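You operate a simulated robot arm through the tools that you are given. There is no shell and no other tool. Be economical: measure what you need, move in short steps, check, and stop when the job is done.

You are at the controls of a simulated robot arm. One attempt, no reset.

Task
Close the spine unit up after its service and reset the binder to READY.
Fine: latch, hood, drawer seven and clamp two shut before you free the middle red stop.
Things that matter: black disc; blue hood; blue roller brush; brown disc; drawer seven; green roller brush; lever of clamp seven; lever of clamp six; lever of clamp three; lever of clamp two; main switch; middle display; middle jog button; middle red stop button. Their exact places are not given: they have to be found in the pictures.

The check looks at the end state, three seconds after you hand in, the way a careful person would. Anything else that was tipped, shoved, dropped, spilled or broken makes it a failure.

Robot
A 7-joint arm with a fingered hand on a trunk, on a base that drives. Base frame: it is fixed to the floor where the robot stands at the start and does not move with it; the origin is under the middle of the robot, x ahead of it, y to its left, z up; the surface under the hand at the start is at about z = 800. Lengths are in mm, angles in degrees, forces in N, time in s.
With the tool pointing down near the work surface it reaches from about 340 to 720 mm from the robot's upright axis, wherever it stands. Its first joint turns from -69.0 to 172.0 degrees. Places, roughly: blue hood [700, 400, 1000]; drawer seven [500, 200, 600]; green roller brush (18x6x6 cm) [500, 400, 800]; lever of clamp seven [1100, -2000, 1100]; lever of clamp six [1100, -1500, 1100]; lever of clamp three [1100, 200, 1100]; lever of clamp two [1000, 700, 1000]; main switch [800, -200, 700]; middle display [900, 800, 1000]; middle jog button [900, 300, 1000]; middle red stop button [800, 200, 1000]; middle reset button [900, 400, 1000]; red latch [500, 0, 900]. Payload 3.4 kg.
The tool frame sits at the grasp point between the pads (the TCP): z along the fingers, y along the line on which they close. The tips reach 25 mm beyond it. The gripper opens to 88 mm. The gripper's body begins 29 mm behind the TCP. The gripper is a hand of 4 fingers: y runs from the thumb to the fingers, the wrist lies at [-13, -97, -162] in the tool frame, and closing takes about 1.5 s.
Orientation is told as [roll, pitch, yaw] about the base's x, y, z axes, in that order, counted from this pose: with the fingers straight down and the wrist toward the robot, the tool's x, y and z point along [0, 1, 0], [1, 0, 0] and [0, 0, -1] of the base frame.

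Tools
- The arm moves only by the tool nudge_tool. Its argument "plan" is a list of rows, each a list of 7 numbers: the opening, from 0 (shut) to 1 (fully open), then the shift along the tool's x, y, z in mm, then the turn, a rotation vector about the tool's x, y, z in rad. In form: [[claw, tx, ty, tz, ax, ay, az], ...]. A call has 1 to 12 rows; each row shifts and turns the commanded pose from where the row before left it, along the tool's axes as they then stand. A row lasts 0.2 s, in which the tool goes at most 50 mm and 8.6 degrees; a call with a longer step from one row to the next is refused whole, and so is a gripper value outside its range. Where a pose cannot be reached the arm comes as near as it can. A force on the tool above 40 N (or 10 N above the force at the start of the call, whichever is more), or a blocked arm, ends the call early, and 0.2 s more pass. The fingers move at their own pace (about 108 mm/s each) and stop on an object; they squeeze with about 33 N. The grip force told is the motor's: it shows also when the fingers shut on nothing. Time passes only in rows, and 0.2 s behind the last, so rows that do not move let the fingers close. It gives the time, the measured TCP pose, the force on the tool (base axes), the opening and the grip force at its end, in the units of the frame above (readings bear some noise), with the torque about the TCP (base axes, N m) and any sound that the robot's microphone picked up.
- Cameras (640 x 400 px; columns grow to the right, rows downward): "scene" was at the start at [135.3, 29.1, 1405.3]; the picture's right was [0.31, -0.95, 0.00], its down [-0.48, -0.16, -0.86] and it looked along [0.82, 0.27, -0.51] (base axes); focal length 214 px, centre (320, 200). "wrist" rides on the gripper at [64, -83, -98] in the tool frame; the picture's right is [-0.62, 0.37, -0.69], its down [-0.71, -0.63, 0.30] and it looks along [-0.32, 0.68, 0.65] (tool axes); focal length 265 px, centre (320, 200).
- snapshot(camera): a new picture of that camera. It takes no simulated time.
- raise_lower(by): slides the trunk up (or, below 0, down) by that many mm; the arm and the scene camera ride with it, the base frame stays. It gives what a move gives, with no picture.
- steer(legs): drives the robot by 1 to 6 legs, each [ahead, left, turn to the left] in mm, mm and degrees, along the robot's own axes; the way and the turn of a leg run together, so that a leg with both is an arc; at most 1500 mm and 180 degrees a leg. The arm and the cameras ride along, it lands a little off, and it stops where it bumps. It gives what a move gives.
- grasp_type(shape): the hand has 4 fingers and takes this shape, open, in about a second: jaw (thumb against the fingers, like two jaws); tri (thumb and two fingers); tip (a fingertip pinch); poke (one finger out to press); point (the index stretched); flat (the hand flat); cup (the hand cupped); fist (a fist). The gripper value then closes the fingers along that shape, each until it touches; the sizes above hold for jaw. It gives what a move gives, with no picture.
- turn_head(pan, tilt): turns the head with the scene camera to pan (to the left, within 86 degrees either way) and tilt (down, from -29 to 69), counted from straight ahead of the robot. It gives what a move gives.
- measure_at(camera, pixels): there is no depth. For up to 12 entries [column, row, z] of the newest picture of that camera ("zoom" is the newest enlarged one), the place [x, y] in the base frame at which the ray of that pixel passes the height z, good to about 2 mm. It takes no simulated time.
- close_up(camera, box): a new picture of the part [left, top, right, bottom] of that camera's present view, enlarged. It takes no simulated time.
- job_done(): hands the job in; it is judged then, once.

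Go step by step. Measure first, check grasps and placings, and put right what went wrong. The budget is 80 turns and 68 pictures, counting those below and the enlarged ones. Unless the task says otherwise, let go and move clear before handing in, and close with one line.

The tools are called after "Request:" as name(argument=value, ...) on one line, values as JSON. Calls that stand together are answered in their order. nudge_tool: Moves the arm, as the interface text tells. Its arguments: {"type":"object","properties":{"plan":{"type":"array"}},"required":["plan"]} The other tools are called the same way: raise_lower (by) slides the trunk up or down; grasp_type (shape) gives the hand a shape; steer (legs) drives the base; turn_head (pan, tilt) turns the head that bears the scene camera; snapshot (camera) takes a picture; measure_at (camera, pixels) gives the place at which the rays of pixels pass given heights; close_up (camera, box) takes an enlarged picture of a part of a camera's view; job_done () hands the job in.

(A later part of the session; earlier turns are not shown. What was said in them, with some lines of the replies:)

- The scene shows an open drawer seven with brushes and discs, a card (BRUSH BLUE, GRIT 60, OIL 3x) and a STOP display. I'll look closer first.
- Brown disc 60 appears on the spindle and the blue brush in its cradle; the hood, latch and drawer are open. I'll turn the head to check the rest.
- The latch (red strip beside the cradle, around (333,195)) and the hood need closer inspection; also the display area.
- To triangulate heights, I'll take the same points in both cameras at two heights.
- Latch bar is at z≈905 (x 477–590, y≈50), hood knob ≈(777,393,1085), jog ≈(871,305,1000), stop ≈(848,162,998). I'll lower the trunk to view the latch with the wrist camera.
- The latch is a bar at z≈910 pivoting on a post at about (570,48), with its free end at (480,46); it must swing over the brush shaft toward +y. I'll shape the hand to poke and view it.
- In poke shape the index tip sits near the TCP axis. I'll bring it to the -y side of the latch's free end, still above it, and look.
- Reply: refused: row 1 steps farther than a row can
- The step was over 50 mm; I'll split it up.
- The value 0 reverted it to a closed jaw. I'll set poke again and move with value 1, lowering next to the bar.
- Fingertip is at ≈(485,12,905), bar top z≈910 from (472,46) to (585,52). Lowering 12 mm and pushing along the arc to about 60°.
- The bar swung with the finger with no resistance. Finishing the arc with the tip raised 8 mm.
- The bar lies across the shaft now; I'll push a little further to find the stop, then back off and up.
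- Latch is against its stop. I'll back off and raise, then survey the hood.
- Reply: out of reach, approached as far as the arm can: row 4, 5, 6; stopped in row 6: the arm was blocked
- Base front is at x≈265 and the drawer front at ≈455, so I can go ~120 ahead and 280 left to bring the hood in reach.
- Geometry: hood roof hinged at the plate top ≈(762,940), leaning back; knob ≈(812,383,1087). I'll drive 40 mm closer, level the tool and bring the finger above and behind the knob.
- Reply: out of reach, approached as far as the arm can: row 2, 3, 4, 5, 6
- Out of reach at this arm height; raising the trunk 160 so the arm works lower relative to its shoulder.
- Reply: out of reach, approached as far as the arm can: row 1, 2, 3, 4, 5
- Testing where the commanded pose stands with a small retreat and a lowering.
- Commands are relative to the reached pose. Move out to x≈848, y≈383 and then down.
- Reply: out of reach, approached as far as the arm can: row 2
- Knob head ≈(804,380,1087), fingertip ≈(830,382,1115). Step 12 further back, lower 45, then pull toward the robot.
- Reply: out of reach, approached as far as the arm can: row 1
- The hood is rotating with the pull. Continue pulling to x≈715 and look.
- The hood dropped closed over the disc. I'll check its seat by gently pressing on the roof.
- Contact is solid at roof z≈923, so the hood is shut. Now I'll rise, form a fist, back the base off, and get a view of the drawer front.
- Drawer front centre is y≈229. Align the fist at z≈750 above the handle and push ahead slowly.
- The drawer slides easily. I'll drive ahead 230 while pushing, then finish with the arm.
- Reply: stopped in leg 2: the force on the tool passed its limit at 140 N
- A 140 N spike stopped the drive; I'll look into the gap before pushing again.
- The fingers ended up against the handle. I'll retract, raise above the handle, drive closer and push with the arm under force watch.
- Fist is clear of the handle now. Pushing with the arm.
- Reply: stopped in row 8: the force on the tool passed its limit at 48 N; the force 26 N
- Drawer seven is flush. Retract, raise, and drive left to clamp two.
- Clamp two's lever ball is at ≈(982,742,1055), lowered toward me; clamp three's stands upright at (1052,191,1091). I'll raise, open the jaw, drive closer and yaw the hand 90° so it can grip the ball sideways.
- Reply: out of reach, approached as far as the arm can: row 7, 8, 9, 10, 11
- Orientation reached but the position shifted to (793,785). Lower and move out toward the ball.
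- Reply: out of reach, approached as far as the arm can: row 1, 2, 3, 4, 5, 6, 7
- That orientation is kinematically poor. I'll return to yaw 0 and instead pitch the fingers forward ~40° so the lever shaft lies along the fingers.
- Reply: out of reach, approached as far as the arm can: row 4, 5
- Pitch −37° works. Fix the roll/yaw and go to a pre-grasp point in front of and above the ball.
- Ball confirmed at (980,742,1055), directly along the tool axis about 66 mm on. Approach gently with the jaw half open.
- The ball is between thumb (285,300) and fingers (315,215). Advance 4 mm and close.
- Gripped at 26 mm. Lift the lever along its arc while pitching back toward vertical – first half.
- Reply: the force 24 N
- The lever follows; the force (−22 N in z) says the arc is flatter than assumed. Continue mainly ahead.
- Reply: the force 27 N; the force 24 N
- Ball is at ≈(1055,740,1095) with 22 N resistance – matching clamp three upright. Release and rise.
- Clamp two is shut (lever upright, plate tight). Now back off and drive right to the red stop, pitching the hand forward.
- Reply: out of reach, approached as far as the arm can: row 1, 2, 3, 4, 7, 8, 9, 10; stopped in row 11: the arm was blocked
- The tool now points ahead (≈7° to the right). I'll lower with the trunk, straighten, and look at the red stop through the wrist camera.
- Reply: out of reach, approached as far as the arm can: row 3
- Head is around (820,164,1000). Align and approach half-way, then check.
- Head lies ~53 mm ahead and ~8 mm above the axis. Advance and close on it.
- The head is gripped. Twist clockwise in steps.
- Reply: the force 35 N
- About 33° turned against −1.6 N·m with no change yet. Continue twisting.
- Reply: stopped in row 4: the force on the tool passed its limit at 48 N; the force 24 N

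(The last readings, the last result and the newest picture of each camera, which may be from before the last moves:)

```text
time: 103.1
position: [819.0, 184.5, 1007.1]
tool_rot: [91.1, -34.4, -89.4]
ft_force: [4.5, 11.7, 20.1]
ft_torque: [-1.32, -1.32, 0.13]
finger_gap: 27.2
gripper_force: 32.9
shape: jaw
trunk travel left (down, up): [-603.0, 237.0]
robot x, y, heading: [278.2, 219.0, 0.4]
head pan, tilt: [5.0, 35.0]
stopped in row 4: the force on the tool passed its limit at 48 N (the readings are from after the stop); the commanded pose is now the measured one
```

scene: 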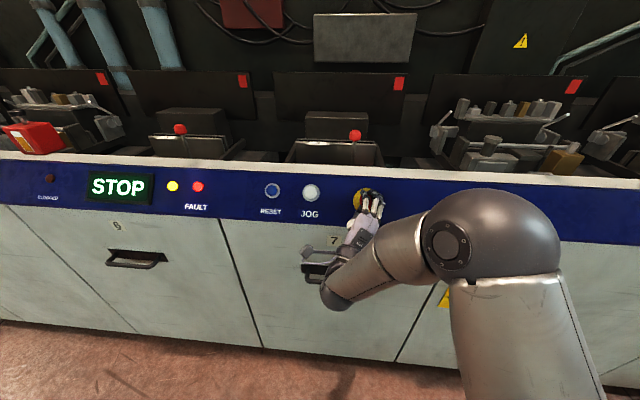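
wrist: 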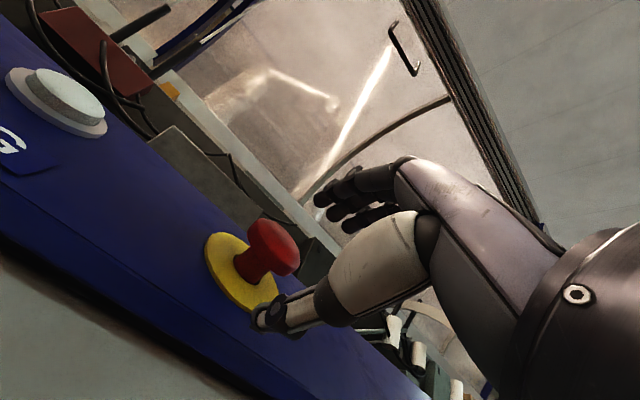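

Twist now totals ~55°. I'll pull gently along the axis while gripped to see whether it pops out.

Request:
nudge_tool(plan=[[0, 0, 0, -4, 0, 0, 0], [0, 0, 0, -4, 0, 0, 0], [0, 0, 0, -4, 0, 0, 0], [0, 0, 0, 0, 0, 0, 0]])

Request:
close_up(camera="scene", box=[80, 150, 400, 350])

```text
time: 103.6
position: [819.6, 184.8, 1008.0]
tool_rot: [91.4, -34.3, -89.3]
ft_force: [12.6, 8.0, 14.2]
ft_torque: [-1.02, -1.0, 0.17]
finger_gap: 26.8
gripper_force: 33.0
shape: jaw
trunk travel left (down, up): [-603.0, 237.0]
robot x, y, heading: [274.6, 224.3, 0.5]
head pan, tilt: [5.0, 35.0]
stopped in row 2: the force on the tool passed its limit at 43 N (the readings are from after the stop); the commanded pose is now the measured one
```

```text
2.00 times, centred on (240, 250) of scene
```

zoom: 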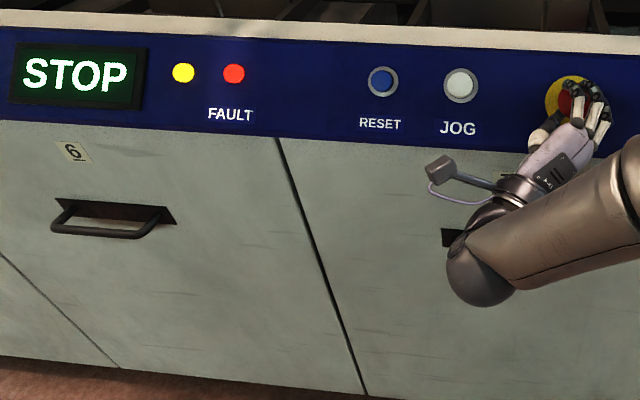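

The grip was off-centre and slipped. I'll release, retreat, use the tri shape, rewind the roll and re-centre with the tool tilted to the button axis.

Request:
nudge_tool(plan=[[1, 0, 0, 0, 0, 0, 0], [1, 0, 0, 0, 0, 0, 0], [1, 0, 0, 0, 0, 0, 0], [1, 0, 0, 0, 0, 0, 0], [1, 0, 0, -15, 0, 0, 0], [1, 0, 0, -30, 0, 0, 0], [1, 0, 0, -20, 0, 0, 0], [1, 0, 0, 0, 0, 0, -0.14], [1, 0, 0, 0, 0, 0, -0.14], [1, 0, 0, 0, 0, 0, -0.14], [1, 0, 0, 0, 0, 0, -0.14]])

Request:
nudge_tool(plan=[[1, 0, 0, 0, 0, 0, -0.14], [1, 0, 0, 0, 0, 0, -0.14], [1, 0, 0, 0, 0, 0, -0.13], [1, 0, 0, 0, 0, 0, 0]])

Request:
grasp_type(shape="tri")

```text
time: 106.0
position: [753.0, 179.7, 1004.2]
tool_rot: [91.7, -66.4, -90.5]
ft_force: [1.0, 0.5, 0.3]
ft_torque: [0.03, 0.02, -0.03]
finger_gap: 88.0
gripper_force: 0.1
shape: jaw
trunk travel left (down, up): [-603.0, 237.0]
robot x, y, heading: [278.1, 227.5, 0.3]
head pan, tilt: [5.0, 35.0]
```

```text
time: 107.0
position: [754.9, 167.4, 1017.6]
tool_rot: [117.4, -86.3, -117.7]
ft_force: [0.3, 0.0, -0.1]
ft_torque: [0.02, 0.02, 0.0]
finger_gap: 87.5
gripper_force: 0.0
shape: jaw
trunk travel left (down, up): [-603.0, 237.0]
robot x, y, heading: [278.2, 226.7, 0.4]
head pan, tilt: [5.0, 35.0]
```

```text
time: 107.9
position: [756.2, 165.7, 1014.2]
tool_rot: [111.6, -86.5, -112.3]
ft_force: [-0.5, -0.3, -0.6]
ft_torque: [0.0, -0.02, 0.01]
finger_gap: 87.6
gripper_force: 0.0
shape: tri
trunk travel left (down, up): [-603.0, 237.0]
robot x, y, heading: [279.2, 226.5, 0.4]
head pan, tilt: [5.0, 35.0]
```

Request:
nudge_tool(plan=[[1, -5, 3, 0, 0.14, 0, 0], [1, 0, 0, 0, 0, 0, -0.14], [1, 0, 0, 0, 0, 0, -0.14], [1, 0, 0, 0, 0, 0, -0.14], [1, 0, 0, 0, 0, 0, -0.14], [1, 0, 0, 0, 0, 0, 0], [1, 0, 0, 0, 0, 0, 0]])

Request:
snapshot(camera="wrist")

```text
time: 109.5
position: [754.4, 171.1, 1013.8]
tool_rot: [-76.7, -58.9, 79.5]
ft_force: [-0.6, -0.5, -0.3]
ft_torque: [0.0, 0.01, 0.01]
finger_gap: 87.6
gripper_force: 0.0
shape: tri
trunk travel left (down, up): [-603.0, 237.0]
robot x, y, heading: [281.4, 228.6, 0.4]
head pan, tilt: [5.0, 35.0]
```

```text
2 pictures are left
```

wrist: 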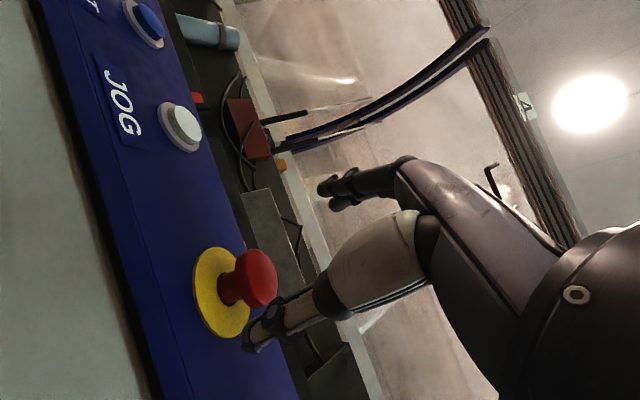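

The head is about 64 mm ahead, offset (−7,−6) in tool x,y. Correct, advance and grip with the tri shape.

Request:
nudge_tool(plan=[[1, -7, -6, 10, 0, 0, 0], [1, 0, 0, 18, 0, 0, 0], [1, 0, 0, 18, 0, 0, 0], [1, 0, 0, 15, 0, 0, 0], [1, 0, 0, 0, 0, 0, 0], [0.4, 0, 0, 0, 0, 0, 0], [0, 0, 0, 0, 0, 0, 0], [0, 0, 0, 0, 0, 0, 0], [0, 0, 0, 0, 0, 0, 0]])

```text
time: 111.5
position: [814.9, 170.7, 995.9]
tool_rot: [-75.8, -57.2, 79.5]
ft_force: [0.5, 11.2, -8.5]
ft_torque: [-0.29, -0.09, 0.27]
finger_gap: 19.3
gripper_force: 32.8
shape: tri
trunk travel left (down, up): [-603.0, 237.0]
robot x, y, heading: [278.2, 223.3, 0.4]
head pan, tilt: [5.0, 35.0]
```

Grip holds at 19 mm with the button axis about 11 mm to tool −x. I'll relieve the side load and twist clockwise about that axis.

Request:
nudge_tool(plan=[[0, 6, 0, 0, 0, 0, 0], [0, 0.4, 1.3, 0, 0, 0, 0.12], [0, 0.4, 1.3, 0, 0, 0, 0.12], [0, 0.4, 1.3, 0, 0, 0, 0.12], [0, 0.4, 1.3, 0, 0, 0, 0.12], [0, 0.4, 1.3, 0, 0, 0, 0.12], [0, 0.4, 1.3, 0, 0, 0, 0.12], [0, 0, 0, 0, 0, 0, 0]])

```text
time: 113.3
position: [814.3, 186.3, 1000.2]
tool_rot: [50.2, -78.4, -49.0]
ft_force: [6.6, 32.0, -1.3]
ft_torque: [-0.68, 0.02, 0.63]
finger_gap: 14.6
gripper_force: 33.0
shape: tri
trunk travel left (down, up): [-603.0, 237.0]
robot x, y, heading: [276.2, 225.5, 0.6]
head pan, tilt: [5.0, 35.0]
```

The hand is slipping off toward tool +x – I was off-centre. Open, rewind the roll, and re-centre using the readings.

Request:
nudge_tool(plan=[[1, 0, 0, 0, 0, 0, 0], [1, 0, 0, 0, 0, 0, 0], [1, 0, 0, 0, 0, 0, 0], [1, -20, 5, 0, 0, 0, 0], [1, 0, 0, 0, 0, 0, -0.14], [1, 0, 0, 0, 0, 0, -0.14], [1, 0, 0, 0, 0, 0, -0.14], [1, 0, 0, 0, 0, 0, -0.14], [1, 0, 0, 0, 0, 0, -0.14], [1, 0, 0, 0, 0, 0, 0], [1, 0, 0, 0, 0, 0, 0]])

```text
time: 115.7
position: [812.2, 156.6, 1004.4]
tool_rot: [-76.2, -58.5, 79.5]
ft_force: [-5.4, 3.3, 4.4]
ft_torque: [-0.01, 0.2, -0.1]
finger_gap: 83.6
gripper_force: 0.1
shape: tri
trunk travel left (down, up): [-603.0, 237.0]
robot x, y, heading: [279.6, 228.5, 0.1]
head pan, tilt: [5.0, 35.0]
```

Request:
nudge_tool(plan=[[0.5, 0, 2, 0, 0, 0, 0], [0.2, 0, 0, 0, 0, 0, 0], [0, 0, 0, 0, 0, 0, 0], [0, 0, 0, 0, 0, 0, 0], [0, 0, 0, 0, 0, 0, 0], [0, 0, 0, 0, 0, 0, 0]])

```text
time: 117.1
position: [815.9, 158.7, 1005.5]
tool_rot: [-76.0, -58.5, 79.3]
ft_force: [12.7, 6.3, 13.3]
ft_torque: [0.09, -0.42, 0.22]
finger_gap: 38.1
gripper_force: 33.1
shape: tri
trunk travel left (down, up): [-603.0, 237.0]
robot x, y, heading: [278.5, 223.0, 0.3]
head pan, tilt: [5.0, 35.0]
```

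Gap is now 38 mm – the full head, well centred. Twist clockwise.

Request:
nudge_tool(plan=[[0, 0, 0, 0, 0, 0, 0.12], [0, 0, 0, 0, 0, 0, 0.12], [0, 0, 0, 0, 0, 0, 0.12], [0, 0, 0, 0, 0, 0, 0.12], [0, 0, 0, 0, 0, 0, 0.12], [0, 0, 0, 0, 0, 0, 0.12], [0, 0, 0, 0, 0, 0, 0.12], [0, 0, 0, 0, 0, 0, 0]])

```text
time: 118.8
position: [817.8, 169.1, 1005.1]
tool_rot: [67.2, -71.5, -65.6]
ft_force: [15.9, 21.5, 6.3]
ft_torque: [-0.97, -0.14, 0.63]
finger_gap: 32.9
gripper_force: 33.2
shape: tri
trunk travel left (down, up): [-603.0, 237.0]
robot x, y, heading: [282.4, 224.7, 0.5]
head pan, tilt: [5.0, 35.0]
stopped in row 8: the force on the tool passed its limit at 41 N (the readings are from after the stop); the commanded pose is now the measured one
```

About 49° turned with a good grip. I'll continue a bit further with a recentring shift.

Request:
nudge_tool(plan=[[0, -4, 0, 0, 0, 0, 0], [0, -3, 1, 0, 0, 0, 0.12], [0, 0, 0, 0, 0, 0, 0.12], [0, 0, 0, 0, 0, 0, 0.12], [0, 0, 0, 0, 0, 0, 0.12], [0, 0, 0, 0, 0, 0, 0]])

```text
time: 119.3
position: [818.1, 169.2, 1005.2]
tool_rot: [69.2, -70.2, -67.0]
ft_force: [15.9, 21.1, 6.3]
ft_torque: [-1.01, -0.15, 0.57]
finger_gap: 32.8
gripper_force: 33.0
shape: tri
trunk travel left (down, up): [-603.0, 237.0]
robot x, y, heading: [280.6, 224.3, 0.8]
head pan, tilt: [5.0, 35.0]
stopped in row 2: the force on the tool passed its limit at 41 N (the readings are from after the stop); the commanded pose is now the measured one
```

The side force says the head wants the hand further +y; relieve it and continue twisting.

Request:
nudge_tool(plan=[[0, 6, -2, 3, 0, 0, 0], [0, 4, 0, 2, 0, 0, 0], [0, 1, 0, 0, 0, 0, 0.12], [0, 1, 0, 0, 0, 0, 0.12], [0, 1, 0, 0, 0, 0, 0.12], [0, 1, 0, 0, 0, 0, 0.12], [0, 0, 0, 0, 0, 0, 0]])

```text
time: 120.9
position: [820.4, 180.7, 1010.3]
tool_rot: [81.0, -43.4, -81.0]
ft_force: [16.8, 14.8, 26.3]
ft_torque: [-1.34, -0.59, 0.35]
finger_gap: 31.0
gripper_force: 33.1
shape: tri
trunk travel left (down, up): [-603.0, 237.0]
robot x, y, heading: [280.2, 224.8, 0.3]
head pan, tilt: [5.0, 35.0]
```

Hand has now turned ~78°. Release and retreat, rewind roll, then go for the reset button with a poke finger.

Request:
nudge_tool(plan=[[1, 0, 0, 0, 0, 0, 0], [1, 0, 0, 0, 0, 0, 0], [1, 0, 0, 0, 0, 0, 0], [1, 0, 0, 0, 0, 0, 0], [1, 0, 0, -20, 0, 0, 0], [1, 0, 0, -35, 0, 0, 0], [1, 0, 0, -30, 0, 0, 0], [1, 0, 0, 0, 0, 0, -0.14], [1, 0, 0, 0, 0, 0, -0.14], [1, 0, 0, 0, 0, 0, -0.14], [1, 0, 0, 0, 0, 0, -0.14], [1, 0, 0, 0, 0, 0, -0.14]])

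Request:
grasp_type(shape="poke")

Request:
steer(legs=[[0, 225, 0]])

Request:
nudge_tool(plan=[[1, 0, 0, 0, 0, 0, 0]])

```text
time: 123.5
position: [735.0, 171.5, 1018.8]
tool_rot: [41.5, -80.8, -39.2]
ft_force: [0.5, -0.2, -0.6]
ft_torque: [0.0, 0.02, 0.0]
finger_gap: 87.7
gripper_force: 0.0
shape: tri
trunk travel left (down, up): [-603.0, 237.0]
robot x, y, heading: [277.7, 225.3, 0.3]
head pan, tilt: [5.0, 35.0]
```

```text
time: 124.4
position: [734.8, 171.8, 1019.1]
tool_rot: [42.4, -80.7, -40.1]
ft_force: [0.1, 0.3, 0.6]
ft_torque: [0.01, 0.03, 0.0]
finger_gap: 0.0
gripper_force: 0.1
shape: poke
trunk travel left (down, up): [-603.0, 237.0]
robot x, y, heading: [275.1, 226.0, 0.2]
head pan, tilt: [5.0, 35.0]
```

```text
time: 126.1
position: [734.5, 396.3, 1019.9]
tool_rot: [42.0, -80.7, -39.9]
ft_force: [0.4, 0.3, 0.3]
ft_torque: [0.01, 0.05, 0.0]
finger_gap: 0.2
gripper_force: 0.1
shape: poke
trunk travel left (down, up): [-603.0, 237.0]
robot x, y, heading: [274.7, 449.8, 0.5]
head pan, tilt: [5.0, 35.0]
```

```text
time: 126.5
position: [734.3, 396.5, 1019.5]
tool_rot: [42.1, -80.7, -39.8]
ft_force: [0.2, 0.5, -0.1]
ft_torque: [0.06, 0.02, 0.02]
finger_gap: 0.1
gripper_force: 0.0
shape: poke
trunk travel left (down, up): [-603.0, 237.0]
robot x, y, heading: [276.1, 450.4, 0.5]
head pan, tilt: [5.0, 35.0]
```

Tool axis is nearly +x; the reset cap is at ≈(862,400,1001). Approach and press slowly.

Request:
nudge_tool(plan=[[1, -3, -1.4, 40, 0, 0, 0], [1, -2, -1, 38, 0, 0, 0], [1, 0, 0, 10, 0, 0, 0], [1, 0, 0, 6, 0, 0, 0], [1, 0, 0, 5, 0, 0, 0], [1, 0, 0, 5, 0, 0, 0], [1, 0, 0, 4, 0, 0, 0], [1, 0, 0, 4, 0, 0, 0], [1, 0, 0, 0, 0, 0, 0]])

```text
time: 128.5
position: [837.6, 396.7, 1007.5]
tool_rot: [44.9, -81.1, -42.5]
ft_force: [-28.1, -1.0, 9.8]
ft_torque: [-0.03, -0.03, -0.1]
finger_gap: 0.2
gripper_force: 0.1
shape: poke
trunk travel left (down, up): [-603.0, 237.0]
robot x, y, heading: [274.6, 450.6, 0.5]
head pan, tilt: [5.0, 35.0]
heard: click
```

A click was heard on reset. Retract and check the display.

Request:
nudge_tool(plan=[[1, 0, 0, -20, 0, 0, 0], [1, 0, 0, -40, 0, 0, 0], [1, 0, 0, -30, 0, 0, 0], [1, 0, 0, 0, 0, 0, 0]])

Request:
close_up(camera="scene", box=[160, 130, 480, 330])

```text
time: 129.5
position: [754.7, 391.9, 1014.4]
tool_rot: [42.2, -80.7, -39.9]
ft_force: [1.0, -0.7, -1.2]
ft_torque: [0.0, -0.02, -0.03]
finger_gap: 0.4
gripper_force: 0.0
shape: poke
trunk travel left (down, up): [-603.0, 237.0]
robot x, y, heading: [278.7, 448.9, 0.6]
head pan, tilt: [5.0, 35.0]
```

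```text
2.00 times, centred on (320, 230) of scene
```

zoom: 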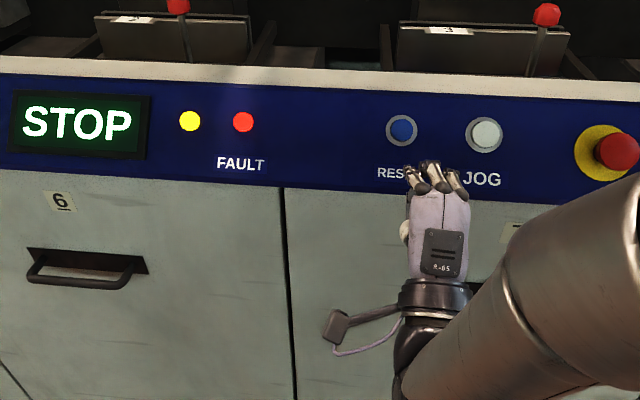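

Still STOP, so the stop was not freed; freeing should click. The readings imply the panel leans and the head is deeper (≈(838,163,1013)) than I gripped. I'll return with the tri shape, tilting the tool ~24° down along the button axis.

Request:
steer(legs=[[0, -225, 0]])

Request:
grasp_type(shape="tri")

Request:
nudge_tool(plan=[[1, 0, 0, 0, 0.14, -0.045, 0], [1, 0, 10, 0, 0.14, 0, 0], [1, 0, 12, 0, 0.02, 0, 0], [1, 0, 11, 0, 0, 0, 0], [1, 0, 0, 0, 0, 0, 0], [1, 0, 0, 0, 0, 0, 0]])

```text
time: 131.2
position: [758.3, 171.3, 1012.3]
tool_rot: [42.3, -80.7, -40.0]
ft_force: [-0.3, 0.2, -0.4]
ft_torque: [-0.02, 0.0, -0.03]
finger_gap: 0.0
gripper_force: 0.0
shape: poke
trunk travel left (down, up): [-603.0, 237.0]
robot x, y, heading: [277.2, 227.4, 0.7]
head pan, tilt: [5.0, 35.0]
```

```text
time: 132.1
position: [757.5, 170.7, 1014.2]
tool_rot: [42.2, -80.7, -39.8]
ft_force: [0.4, 0.1, 0.3]
ft_torque: [0.0, 0.01, 0.0]
finger_gap: 87.5
gripper_force: 0.0
shape: tri
trunk travel left (down, up): [-603.0, 237.0]
robot x, y, heading: [276.3, 226.1, 0.9]
head pan, tilt: [5.0, 35.0]
```

```text
time: 133.5
position: [769.6, 167.3, 1043.2]
tool_rot: [13.7, -65.0, -12.9]
ft_force: [0.6, 0.5, 0.8]
ft_torque: [0.02, 0.02, -0.01]
finger_gap: 88.1
gripper_force: 0.2
shape: tri
trunk travel left (down, up): [-603.0, 237.0]
robot x, y, heading: [278.8, 224.2, 0.8]
head pan, tilt: [5.0, 35.0]
```

Request:
nudge_tool(plan=[[1, -6, 1, 20, 0, 0, 0], [1, 0, 0, 20, 0, 0, 0], [1, 0, 0, 15, 0, 0, 0], [1, 0, 0, 14, 0, 0, 0], [1, 0, 0, 0, 0, 0, 0], [0.4, 0, 0, 0, 0, 0, 0], [0, 0, 0, 0, 0, 0, 0], [0, 0, 0, 0, 0, 0, 0], [0, 0, 0, 0, 0, 0, 0], [0, 0, 0, 0, 0, 0, 0]])

```text
time: 135.7
position: [833.6, 165.0, 1015.3]
tool_rot: [13.5, -64.8, -12.8]
ft_force: [-1.8, 3.4, -4.8]
ft_torque: [0.03, 0.26, 0.11]
finger_gap: 25.6
gripper_force: 33.5
shape: tri
trunk travel left (down, up): [-603.0, 237.0]
robot x, y, heading: [277.0, 224.7, 0.6]
head pan, tilt: [5.0, 35.0]
```

Well centred now (small forces). Twist clockwise, listening for a click.

Request:
nudge_tool(plan=[[0, 0, 0, 0, 0, 0, 0.12], [0, 0, 0, 0, 0, 0, 0.12], [0, 0, 0, 0, 0, 0, 0.12], [0, 0, 0, 0, 0, 0, 0.12], [0, 0, 0, 0, 0, 0, 0.12], [0, 0, 0, 0, 0, 0, 0.12], [0, 0, 0, 0, 0, 0, 0.12], [0, 0, 0, 0, 0, 0, 0]])

```text
time: 137.5
position: [835.6, 168.2, 1017.3]
tool_rot: [61.3, -32.2, -71.5]
ft_force: [20.1, 11.3, 23.9]
ft_torque: [-1.57, -0.03, -0.13]
finger_gap: 22.3
gripper_force: 32.6
shape: tri
trunk travel left (down, up): [-603.0, 237.0]
robot x, y, heading: [276.0, 224.7, 0.7]
head pan, tilt: [5.0, 35.0]
```

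No click after 48° clockwise against 1.6 N·m. Try counter-clockwise.

Request:
nudge_tool(plan=[[0, 0, 0, 0, 0, 0, -0.14], [0, 0, 0, 0, 0, 0, -0.14], [0, 0, 0, 0, 0, 0, -0.14], [0, 0, 0, 0, 0, 0, -0.14], [0, 0, 0, 0, 0, 0, -0.14], [0, 0, 0, 0, 0, 0, -0.14], [0, 0, 0, 0, 0, 0, -0.14], [0, 0, 0, 0, 0, 0, -0.14], [0, 0, 0, 0, 0, 0, -0.14], [0, 0, 0, 0, 0, 0, -0.14], [0, 0, 0, 0, 0, 0, 0]])

```text
time: 139.9
position: [833.3, 169.2, 1014.2]
tool_rot: [-44.1, -54.8, 52.1]
ft_force: [-7.0, 18.4, -12.8]
ft_torque: [0.3, 0.24, -0.24]
finger_gap: 20.8
gripper_force: 32.8
shape: tri
trunk travel left (down, up): [-603.0, 237.0]
robot x, y, heading: [282.7, 228.5, 0.8]
head pan, tilt: [5.0, 35.0]
```

No click either. Now pull along the axis.

Request:
nudge_tool(plan=[[0, -5, 3, -4, 0, 0, 0], [0, 0, 0, -5, 0, 0, 0], [0, 0, 0, -5, 0, 0, 0], [0, 0, 0, -5, 0, 0, 0], [0, 0, 0, -5, 0, 0, 0], [0, 0, 0, 0, 0, 0, 0]])

```text
time: 140.5
position: [831.8, 170.1, 1015.2]
tool_rot: [-42.9, -54.0, 51.7]
ft_force: [6.9, 17.9, -14.9]
ft_torque: [0.23, -0.01, -0.19]
finger_gap: 20.1
gripper_force: 32.7
shape: tri
trunk travel left (down, up): [-603.0, 237.0]
robot x, y, heading: [281.3, 229.3, 0.8]
head pan, tilt: [5.0, 35.0]
stopped in row 2: the force on the tool passed its limit at 41 N (the readings are from after the stop); the commanded pose is now the measured one
5 turns are left
```

Few turns left: I'll regrip slightly deeper at this wound-back roll, twist a long way clockwise, then pull back with the base, listening for clicks.

Request:
nudge_tool(plan=[[1, 0, 0, 0, 0, 0, 0], [1, 0, 0, 0, 0, 0, 0], [1, 0, 0, 0, 0, 0, 0], [1, -3, 0, 4, 0, 0, 0], [1, 0, 0, 0, 0, 0, 0], [0.4, 0, 0, 0, 0, 0, 0], [0, 0, 0, 0, 0, 0, 0], [0, 0, 0, 0, 0, 0, 0], [0, 0, 0, 0, 0, 0, 0], [0, 0, 0, 0, 0, 0, 0]])

Request:
nudge_tool(plan=[[0, 0, 0, 0, 0, 0, 0.14], [0, 0, 0, 0, 0, 0, 0.14], [0, 0, 0, 0, 0, 0, 0.14], [0, 0, 0, 0, 0, 0, 0.14], [0, 0, 0, 0, 0, 0, 0.14], [0, 0, 0, 0, 0, 0, 0.14], [0, 0, 0, 0, 0, 0, 0.14], [0, 0, 0, 0, 0, 0, 0.14], [0, 0, 0, 0, 0, 0, 0.14]])

Request:
nudge_tool(plan=[[0, 0, 0, -2, 0, 0, 0.12], [0, 0, 0, -2, 0, 0, 0.12], [0, 0, 0, -2, 0, 0, 0.12], [0, 0, 0, -2, 0, 0, 0.12]])

Request:
steer(legs=[[-25, 0, 0]])

```text
time: 142.7
position: [835.2, 160.3, 1018.6]
tool_rot: [-43.3, -54.7, 51.6]
ft_force: [2.1, 0.0, -2.4]
ft_torque: [-0.04, 0.13, -0.14]
finger_gap: 22.1
gripper_force: 33.2
shape: tri
trunk travel left (down, up): [-603.0, 237.0]
robot x, y, heading: [282.6, 229.7, 0.9]
head pan, tilt: [5.0, 35.0]
```

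```text
time: 144.7
position: [835.5, 151.0, 1016.6]
tool_rot: [57.2, -38.3, -66.1]
ft_force: [-0.4, -28.8, -19.8]
ft_torque: [-0.57, -0.29, 0.14]
finger_gap: 15.6
gripper_force: 33.2
shape: tri
trunk travel left (down, up): [-603.0, 237.0]
robot x, y, heading: [280.4, 225.3, 0.6]
head pan, tilt: [5.0, 35.0]
```

```text
time: 145.3
position: [831.3, 146.9, 1010.4]
tool_rot: [60.1, -27.5, -74.1]
ft_force: [-4.6, -24.7, -26.8]
ft_torque: [-0.43, 0.13, 0.04]
finger_gap: 12.1
gripper_force: 32.7
shape: tri
trunk travel left (down, up): [-603.0, 237.0]
robot x, y, heading: [276.3, 226.3, 0.6]
head pan, tilt: [5.0, 35.0]
stopped in row 3: the force on the tool passed its limit at 46 N (the readings are from after the stop); the commanded pose is now the measured one
```

```text
time: 146.2
position: [820.7, 145.0, 1011.1]
tool_rot: [60.2, -27.4, -74.5]
ft_force: [17.4, -13.2, -9.8]
ft_torque: [-0.02, 0.11, -0.12]
finger_gap: 10.3
gripper_force: 33.0
shape: tri
trunk travel left (down, up): [-603.0, 237.0]
robot x, y, heading: [263.7, 226.5, 0.7]
head pan, tilt: [5.0, 35.0]
stopped in leg 1: the force on the tool passed its limit at 52 N (the readings are from after the stop); the commanded pose is now the measured one
4 turns are left
```

The grip slid off. I'll open, retreat, rewind the roll, switch to jaw and use the last picture to centre exactly.

Request:
nudge_tool(plan=[[1, 0, 0, 0, 0, 0, 0], [1, 0, 0, 0, 0, 0, 0], [1, 0, 0, 0, 0, 0, 0], [1, 0, 0, -20, 0, 0, 0], [1, 0, 0, -30, 0, 0, 0], [1, 0, 0, 0, 0, 0, 0]])

Request:
nudge_tool(plan=[[1, 19, -12, 0, 0, 0, -0.14], [1, 0, 0, 0, 0, 0, -0.14], [1, 0, 0, 0, 0, 0, -0.14], [1, 0, 0, 0, 0, 0, -0.14], [1, 0, 0, 0, 0, 0, -0.14], [1, 0, 0, 0, 0, 0, -0.14], [1, 0, 0, 0, 0, 0, -0.14], [1, 0, 0, 0, 0, 0, -0.14], [1, 0, 0, 0, 0, 0, -0.14], [1, 0, 0, 0, 0, 0, -0.14], [1, 0, 0, 0, 0, 0, 0], [1, 0, 0, 0, 0, 0, 0]])

Request:
grasp_type(shape="jaw")

Request:
nudge_tool(plan=[[1, 0, 0, 0, 0, 0, 0]])

Request:
snapshot(camera="wrist")

Request:
measure_at(camera="wrist", pixels=[[250, 260, 1010], [250, 260, 1015], [260, 260, 1010], [250, 270, 1010], [325, 242, 1030]])

```text
time: 147.6
position: [769.0, 150.4, 1035.2]
tool_rot: [60.8, -27.7, -74.3]
ft_force: [-0.2, -0.8, -0.4]
ft_torque: [0.0, 0.01, -0.01]
finger_gap: 87.7
gripper_force: 0.1
shape: tri
trunk travel left (down, up): [-603.0, 237.0]
robot x, y, heading: [262.5, 224.3, 0.7]
head pan, tilt: [5.0, 35.0]
```

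```text
time: 150.2
position: [773.9, 169.3, 1045.4]
tool_rot: [-37.1, -57.2, 43.0]
ft_force: [0.9, -0.4, -0.7]
ft_torque: [-0.02, -0.02, -0.02]
finger_gap: 87.6
gripper_force: 0.0
shape: tri
trunk travel left (down, up): [-603.0, 237.0]
robot x, y, heading: [263.8, 227.2, 0.6]
head pan, tilt: [5.0, 35.0]
```

```text
time: 151.1
position: [774.6, 168.7, 1045.7]
tool_rot: [-37.0, -57.2, 43.0]
ft_force: [0.4, 0.5, 0.2]
ft_torque: [0.03, 0.0, 0.0]
finger_gap: 87.6
gripper_force: 0.0
shape: jaw
trunk travel left (down, up): [-603.0, 237.0]
robot x, y, heading: [263.4, 226.7, 1.0]
head pan, tilt: [5.0, 35.0]
```

```text
time: 151.5
position: [773.4, 169.4, 1045.1]
tool_rot: [-37.0, -57.3, 43.0]
ft_force: [-0.1, -0.3, -0.4]
ft_torque: [-0.03, 0.03, -0.03]
finger_gap: 87.7
gripper_force: 0.1
shape: jaw
trunk travel left (down, up): [-603.0, 237.0]
robot x, y, heading: [263.7, 229.1, 0.6]
head pan, tilt: [5.0, 35.0]
```

```text
0 pictures are left
```

wrist: 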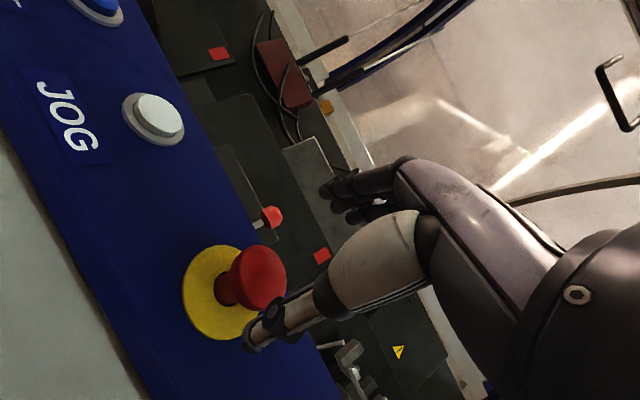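

```text
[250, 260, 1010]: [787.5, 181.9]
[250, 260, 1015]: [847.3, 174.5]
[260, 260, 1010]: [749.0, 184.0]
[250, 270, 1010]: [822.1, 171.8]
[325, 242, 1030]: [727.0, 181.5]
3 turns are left
```

Head sits ≈65 mm ahead, offset about (−8,−7) with the grip centre near tool x −4. Approach, grip with jaw, twist clockwise, then ratchet once more.

Request:
nudge_tool(plan=[[1, -4.5, -6, 15, 0, 0, 0], [1, 0, 0, 18, 0, 0, 0], [1, 0, 0, 16, 0, 0, 0], [1, 0, 0, 14, 0, 0, 0], [1, 0, 0, 0, 0, 0, 0], [0.4, 0, 0, 0, 0, 0, 0], [0, 0, 0, 0, 0, 0, 0], [0, 0, 0, 0, 0, 0, 0], [0, 0, 0, 0, 0, 0, 0], [0, 0, 0, 0, 0, 0, 0]])

Request:
nudge_tool(plan=[[0, 0, 0.5, 0, 0, 0, 0.12], [0, 0, 0.5, 0, 0, 0, 0.12], [0, 0, 0.5, 0, 0, 0, 0.12], [0, 0, 0.5, 0, 0, 0, 0.12], [0, 0, 0.5, 0, 0, 0, 0.12], [0, 0, 0.5, 0, 0, 0, 0.12], [0, 0, 0.5, 0, 0, 0, 0.12], [0, 0, 0.5, 0, 0, 0, 0.12], [0, 0, 0, 0, 0, 0, 0]])

Request:
nudge_tool(plan=[[0, 0, 0.5, 0, 0, 0, 0.12], [0, 0, 0.5, 0, 0, 0, 0.12], [0, 0, 0.5, 0, 0, 0, 0.12], [0, 0, 0.5, 0, 0, 0, 0.12], [0, 0, 0, 0, 0, 0, 0]])

Request:
nudge_tool(plan=[[0, 0, 0, -4, 0, 0, 0], [0, 0, 0, -4, 0, 0, 0], [0, 0, 0, -4, 0, 0, 0], [0, 0, 0, 0, 0, 0, 0]])

```text
time: 153.7
position: [827.8, 164.4, 1013.2]
tool_rot: [-36.7, -57.1, 42.8]
ft_force: [-0.3, -0.9, -9.2]
ft_torque: [-0.05, 0.54, -0.17]
finger_gap: 25.9
gripper_force: 32.5
shape: jaw
trunk travel left (down, up): [-603.0, 237.0]
robot x, y, heading: [264.3, 226.2, 0.9]
head pan, tilt: [5.0, 35.0]
```

```text
time: 155.7
position: [835.3, 167.7, 1016.8]
tool_rot: [48.7, -48.4, -55.6]
ft_force: [7.2, 14.3, -15.9]
ft_torque: [-0.53, -0.19, 0.57]
finger_gap: 25.7
gripper_force: 33.3
shape: jaw
trunk travel left (down, up): [-603.0, 237.0]
robot x, y, heading: [263.5, 227.5, 0.8]
head pan, tilt: [5.0, 35.0]
```

```text
time: 156.9
position: [833.2, 160.2, 1015.2]
tool_rot: [60.9, -25.4, -75.6]
ft_force: [2.1, -3.6, -23.0]
ft_torque: [-0.42, -0.3, 0.24]
finger_gap: 24.7
gripper_force: 33.1
shape: jaw
trunk travel left (down, up): [-603.0, 237.0]
robot x, y, heading: [261.7, 224.3, 0.6]
head pan, tilt: [5.0, 35.0]
```

```text
time: 157.6
position: [832.0, 159.8, 1011.8]
tool_rot: [59.8, -25.3, -75.0]
ft_force: [14.3, -6.0, -23.7]
ft_torque: [-0.49, -0.33, 0.22]
finger_gap: 22.9
gripper_force: 32.9
shape: jaw
trunk travel left (down, up): [-603.0, 237.0]
robot x, y, heading: [262.9, 224.6, 0.8]
head pan, tilt: [5.0, 35.0]
stopped in row 3: the force on the tool passed its limit at 41 N (the readings are from after the stop); the commanded pose is now the measured one
2 turns are left
```

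The head turned ~95° this time with a steady 25 mm grip but no click. I'll also turn it counter-clockwise, pull once, then release and line up a poke finger with reset.

Request:
nudge_tool(plan=[[0, -5, -3, 3, 0, 0, 0], [0, 0, -0.5, 0, 0, 0, -0.13], [0, 0, -0.5, 0, 0, 0, -0.13], [0, 0, -0.5, 0, 0, 0, -0.13], [0, 0, -0.5, 0, 0, 0, -0.13], [0, 0, -0.5, 0, 0, 0, -0.13], [0, 0, -0.5, 0, 0, 0, -0.13], [0, 0, -0.5, 0, 0, 0, -0.13], [0, 0, -0.5, 0, 0, 0, -0.13], [0, 0, -0.5, 0, 0, 0, -0.13], [0, 0, -0.5, 0, 0, 0, -0.13], [0, 0, 0, 0, 0, 0, 0]])

Request:
steer(legs=[[-25, 0, 0]])

Request:
nudge_tool(plan=[[1, 0, 0, 0, 0, 0, 0], [1, 0, 0, 0, 0, 0, 0], [1, 0, 0, 0, 0, 0, 0], [1, 0, 0, 0, 0, 0, 0], [1, 0, 0, -20, 0, 0, 0], [1, 0, 0, -30, 0, 0, 0], [1, 0, 0, -20, 0, 0, 0], [1, 0, 0, 0, 0, 0, 0]])

Request:
grasp_type(shape="poke")

Request:
steer(legs=[[0, 237, 0]])

Request:
nudge_tool(plan=[[1, 0, 0, 0, 0, 0, 0], [1, 0, 0, 0, 0, 0, 0], [1, 0, 0, 0, 0, 0, 0]])

```text
time: 159.5
position: [828.8, 148.5, 1007.5]
tool_rot: [12.7, -62.7, -14.7]
ft_force: [12.4, -25.7, -9.4]
ft_torque: [0.37, -0.02, -0.35]
finger_gap: 22.5
gripper_force: 33.0
shape: jaw
trunk travel left (down, up): [-603.0, 237.0]
robot x, y, heading: [265.1, 225.9, 0.6]
head pan, tilt: [5.0, 35.0]
stopped in row 9: the force on the tool passed its limit at 42 N (the readings are from after the stop); the commanded pose is now the measured one
```

```text
time: 160.3
position: [826.8, 145.7, 1005.9]
tool_rot: [12.7, -62.6, -15.3]
ft_force: [26.7, -12.7, -7.8]
ft_torque: [0.2, 0.12, -0.23]
finger_gap: 21.9
gripper_force: 33.2
shape: jaw
trunk travel left (down, up): [-603.0, 237.0]
robot x, y, heading: [258.2, 225.9, 0.5]
head pan, tilt: [5.0, 35.0]
stopped in leg 1: the force on the tool passed its limit at 52 N (the readings are from after the stop); the commanded pose is now the measured one
```

```text
time: 162.1
position: [754.8, 152.8, 1042.8]
tool_rot: [12.5, -63.2, -14.7]
ft_force: [-0.3, -0.2, 0.1]
ft_torque: [0.03, 0.0, 0.0]
finger_gap: 87.6
gripper_force: 0.0
shape: jaw
trunk travel left (down, up): [-603.0, 237.0]
robot x, y, heading: [258.7, 224.3, 0.8]
head pan, tilt: [5.0, 35.0]
```

```text
time: 163.0
position: [754.7, 152.1, 1042.8]
tool_rot: [12.7, -63.2, -14.9]
ft_force: [-0.7, -0.1, 0.1]
ft_torque: [-0.03, -0.03, -0.01]
finger_gap: 0.0
gripper_force: 0.1
shape: poke
trunk travel left (down, up): [-603.0, 237.0]
robot x, y, heading: [256.9, 226.6, 0.4]
head pan, tilt: [5.0, 35.0]
```

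```text
time: 164.7
position: [753.1, 386.8, 1042.8]
tool_rot: [12.6, -63.2, -14.9]
ft_force: [-0.4, -0.4, 0.0]
ft_torque: [0.03, 0.0, 0.02]
finger_gap: 0.1
gripper_force: 0.1
shape: poke
trunk travel left (down, up): [-603.0, 237.0]
robot x, y, heading: [258.5, 458.7, 0.4]
head pan, tilt: [5.0, 35.0]
```

```text
time: 165.5
position: [753.5, 384.8, 1042.5]
tool_rot: [12.6, -63.2, -14.9]
ft_force: [0.3, 0.2, -0.7]
ft_torque: [0.01, -0.01, 0.0]
finger_gap: 0.2
gripper_force: 0.0
shape: poke
trunk travel left (down, up): [-603.0, 237.0]
robot x, y, heading: [254.2, 458.0, 0.2]
head pan, tilt: [5.0, 35.0]
1 turns are left
```

This is the last turn, with no pictures left. No click was ever heard from the red stop, so I can't confirm it is free. I'll press reset once more, move clear and hand in.

Request:
nudge_tool(plan=[[1, 16, 11, 25, 0, 0, 0], [1, 0, 0, 30, 0, 0, 0], [1, 0, 0, 17, 0, 0, 0], [1, 0, 0, 5, 0, 0, 0], [1, 0, 0, 5, 0, 0, 0], [1, 0, 0, 4, 0, 0, 0], [1, 0, 0, 4, 0, 0, 0], [1, 0, 0, 4, 0, 0, 0], [1, 0, 0, 0, 0, 0, 0]])

Request:
nudge_tool(plan=[[1, 0, 0, -20, 0, 0, 0], [1, 0, 0, -40, 0, 0, 0], [1, 0, 0, -40, 0, 0, 0], [1, 0, 0, 0, 0, 0, 0]])

Request:
job_done()

```text
time: 167.5
position: [840.2, 396.7, 1015.0]
tool_rot: [12.9, -63.6, -15.2]
ft_force: [-11.6, -1.3, 7.2]
ft_torque: [-0.05, 0.0, -0.08]
finger_gap: 0.1
gripper_force: 0.0
shape: poke
trunk travel left (down, up): [-603.0, 237.0]
robot x, y, heading: [254.7, 457.7, 0.3]
head pan, tilt: [5.0, 35.0]
heard: click
```

```text
time: 168.5
position: [754.5, 399.5, 1057.3]
tool_rot: [12.4, -63.2, -14.8]
ft_force: [-0.6, 0.2, -0.9]
ft_torque: [-0.06, 0.02, 0.0]
finger_gap: 0.0
gripper_force: 0.1
shape: poke
trunk travel left (down, up): [-603.0, 237.0]
robot x, y, heading: [254.0, 458.5, 0.5]
head pan, tilt: [5.0, 35.0]
```

```text
The job is handed in.
```

I handed the job in, but I can't confirm READY: the latch, hood, drawer seven and clamp two are shut and reset clicked, but the red stop never clicked as freed and the display still read STOP when last seen, before my final twists and second reset press.
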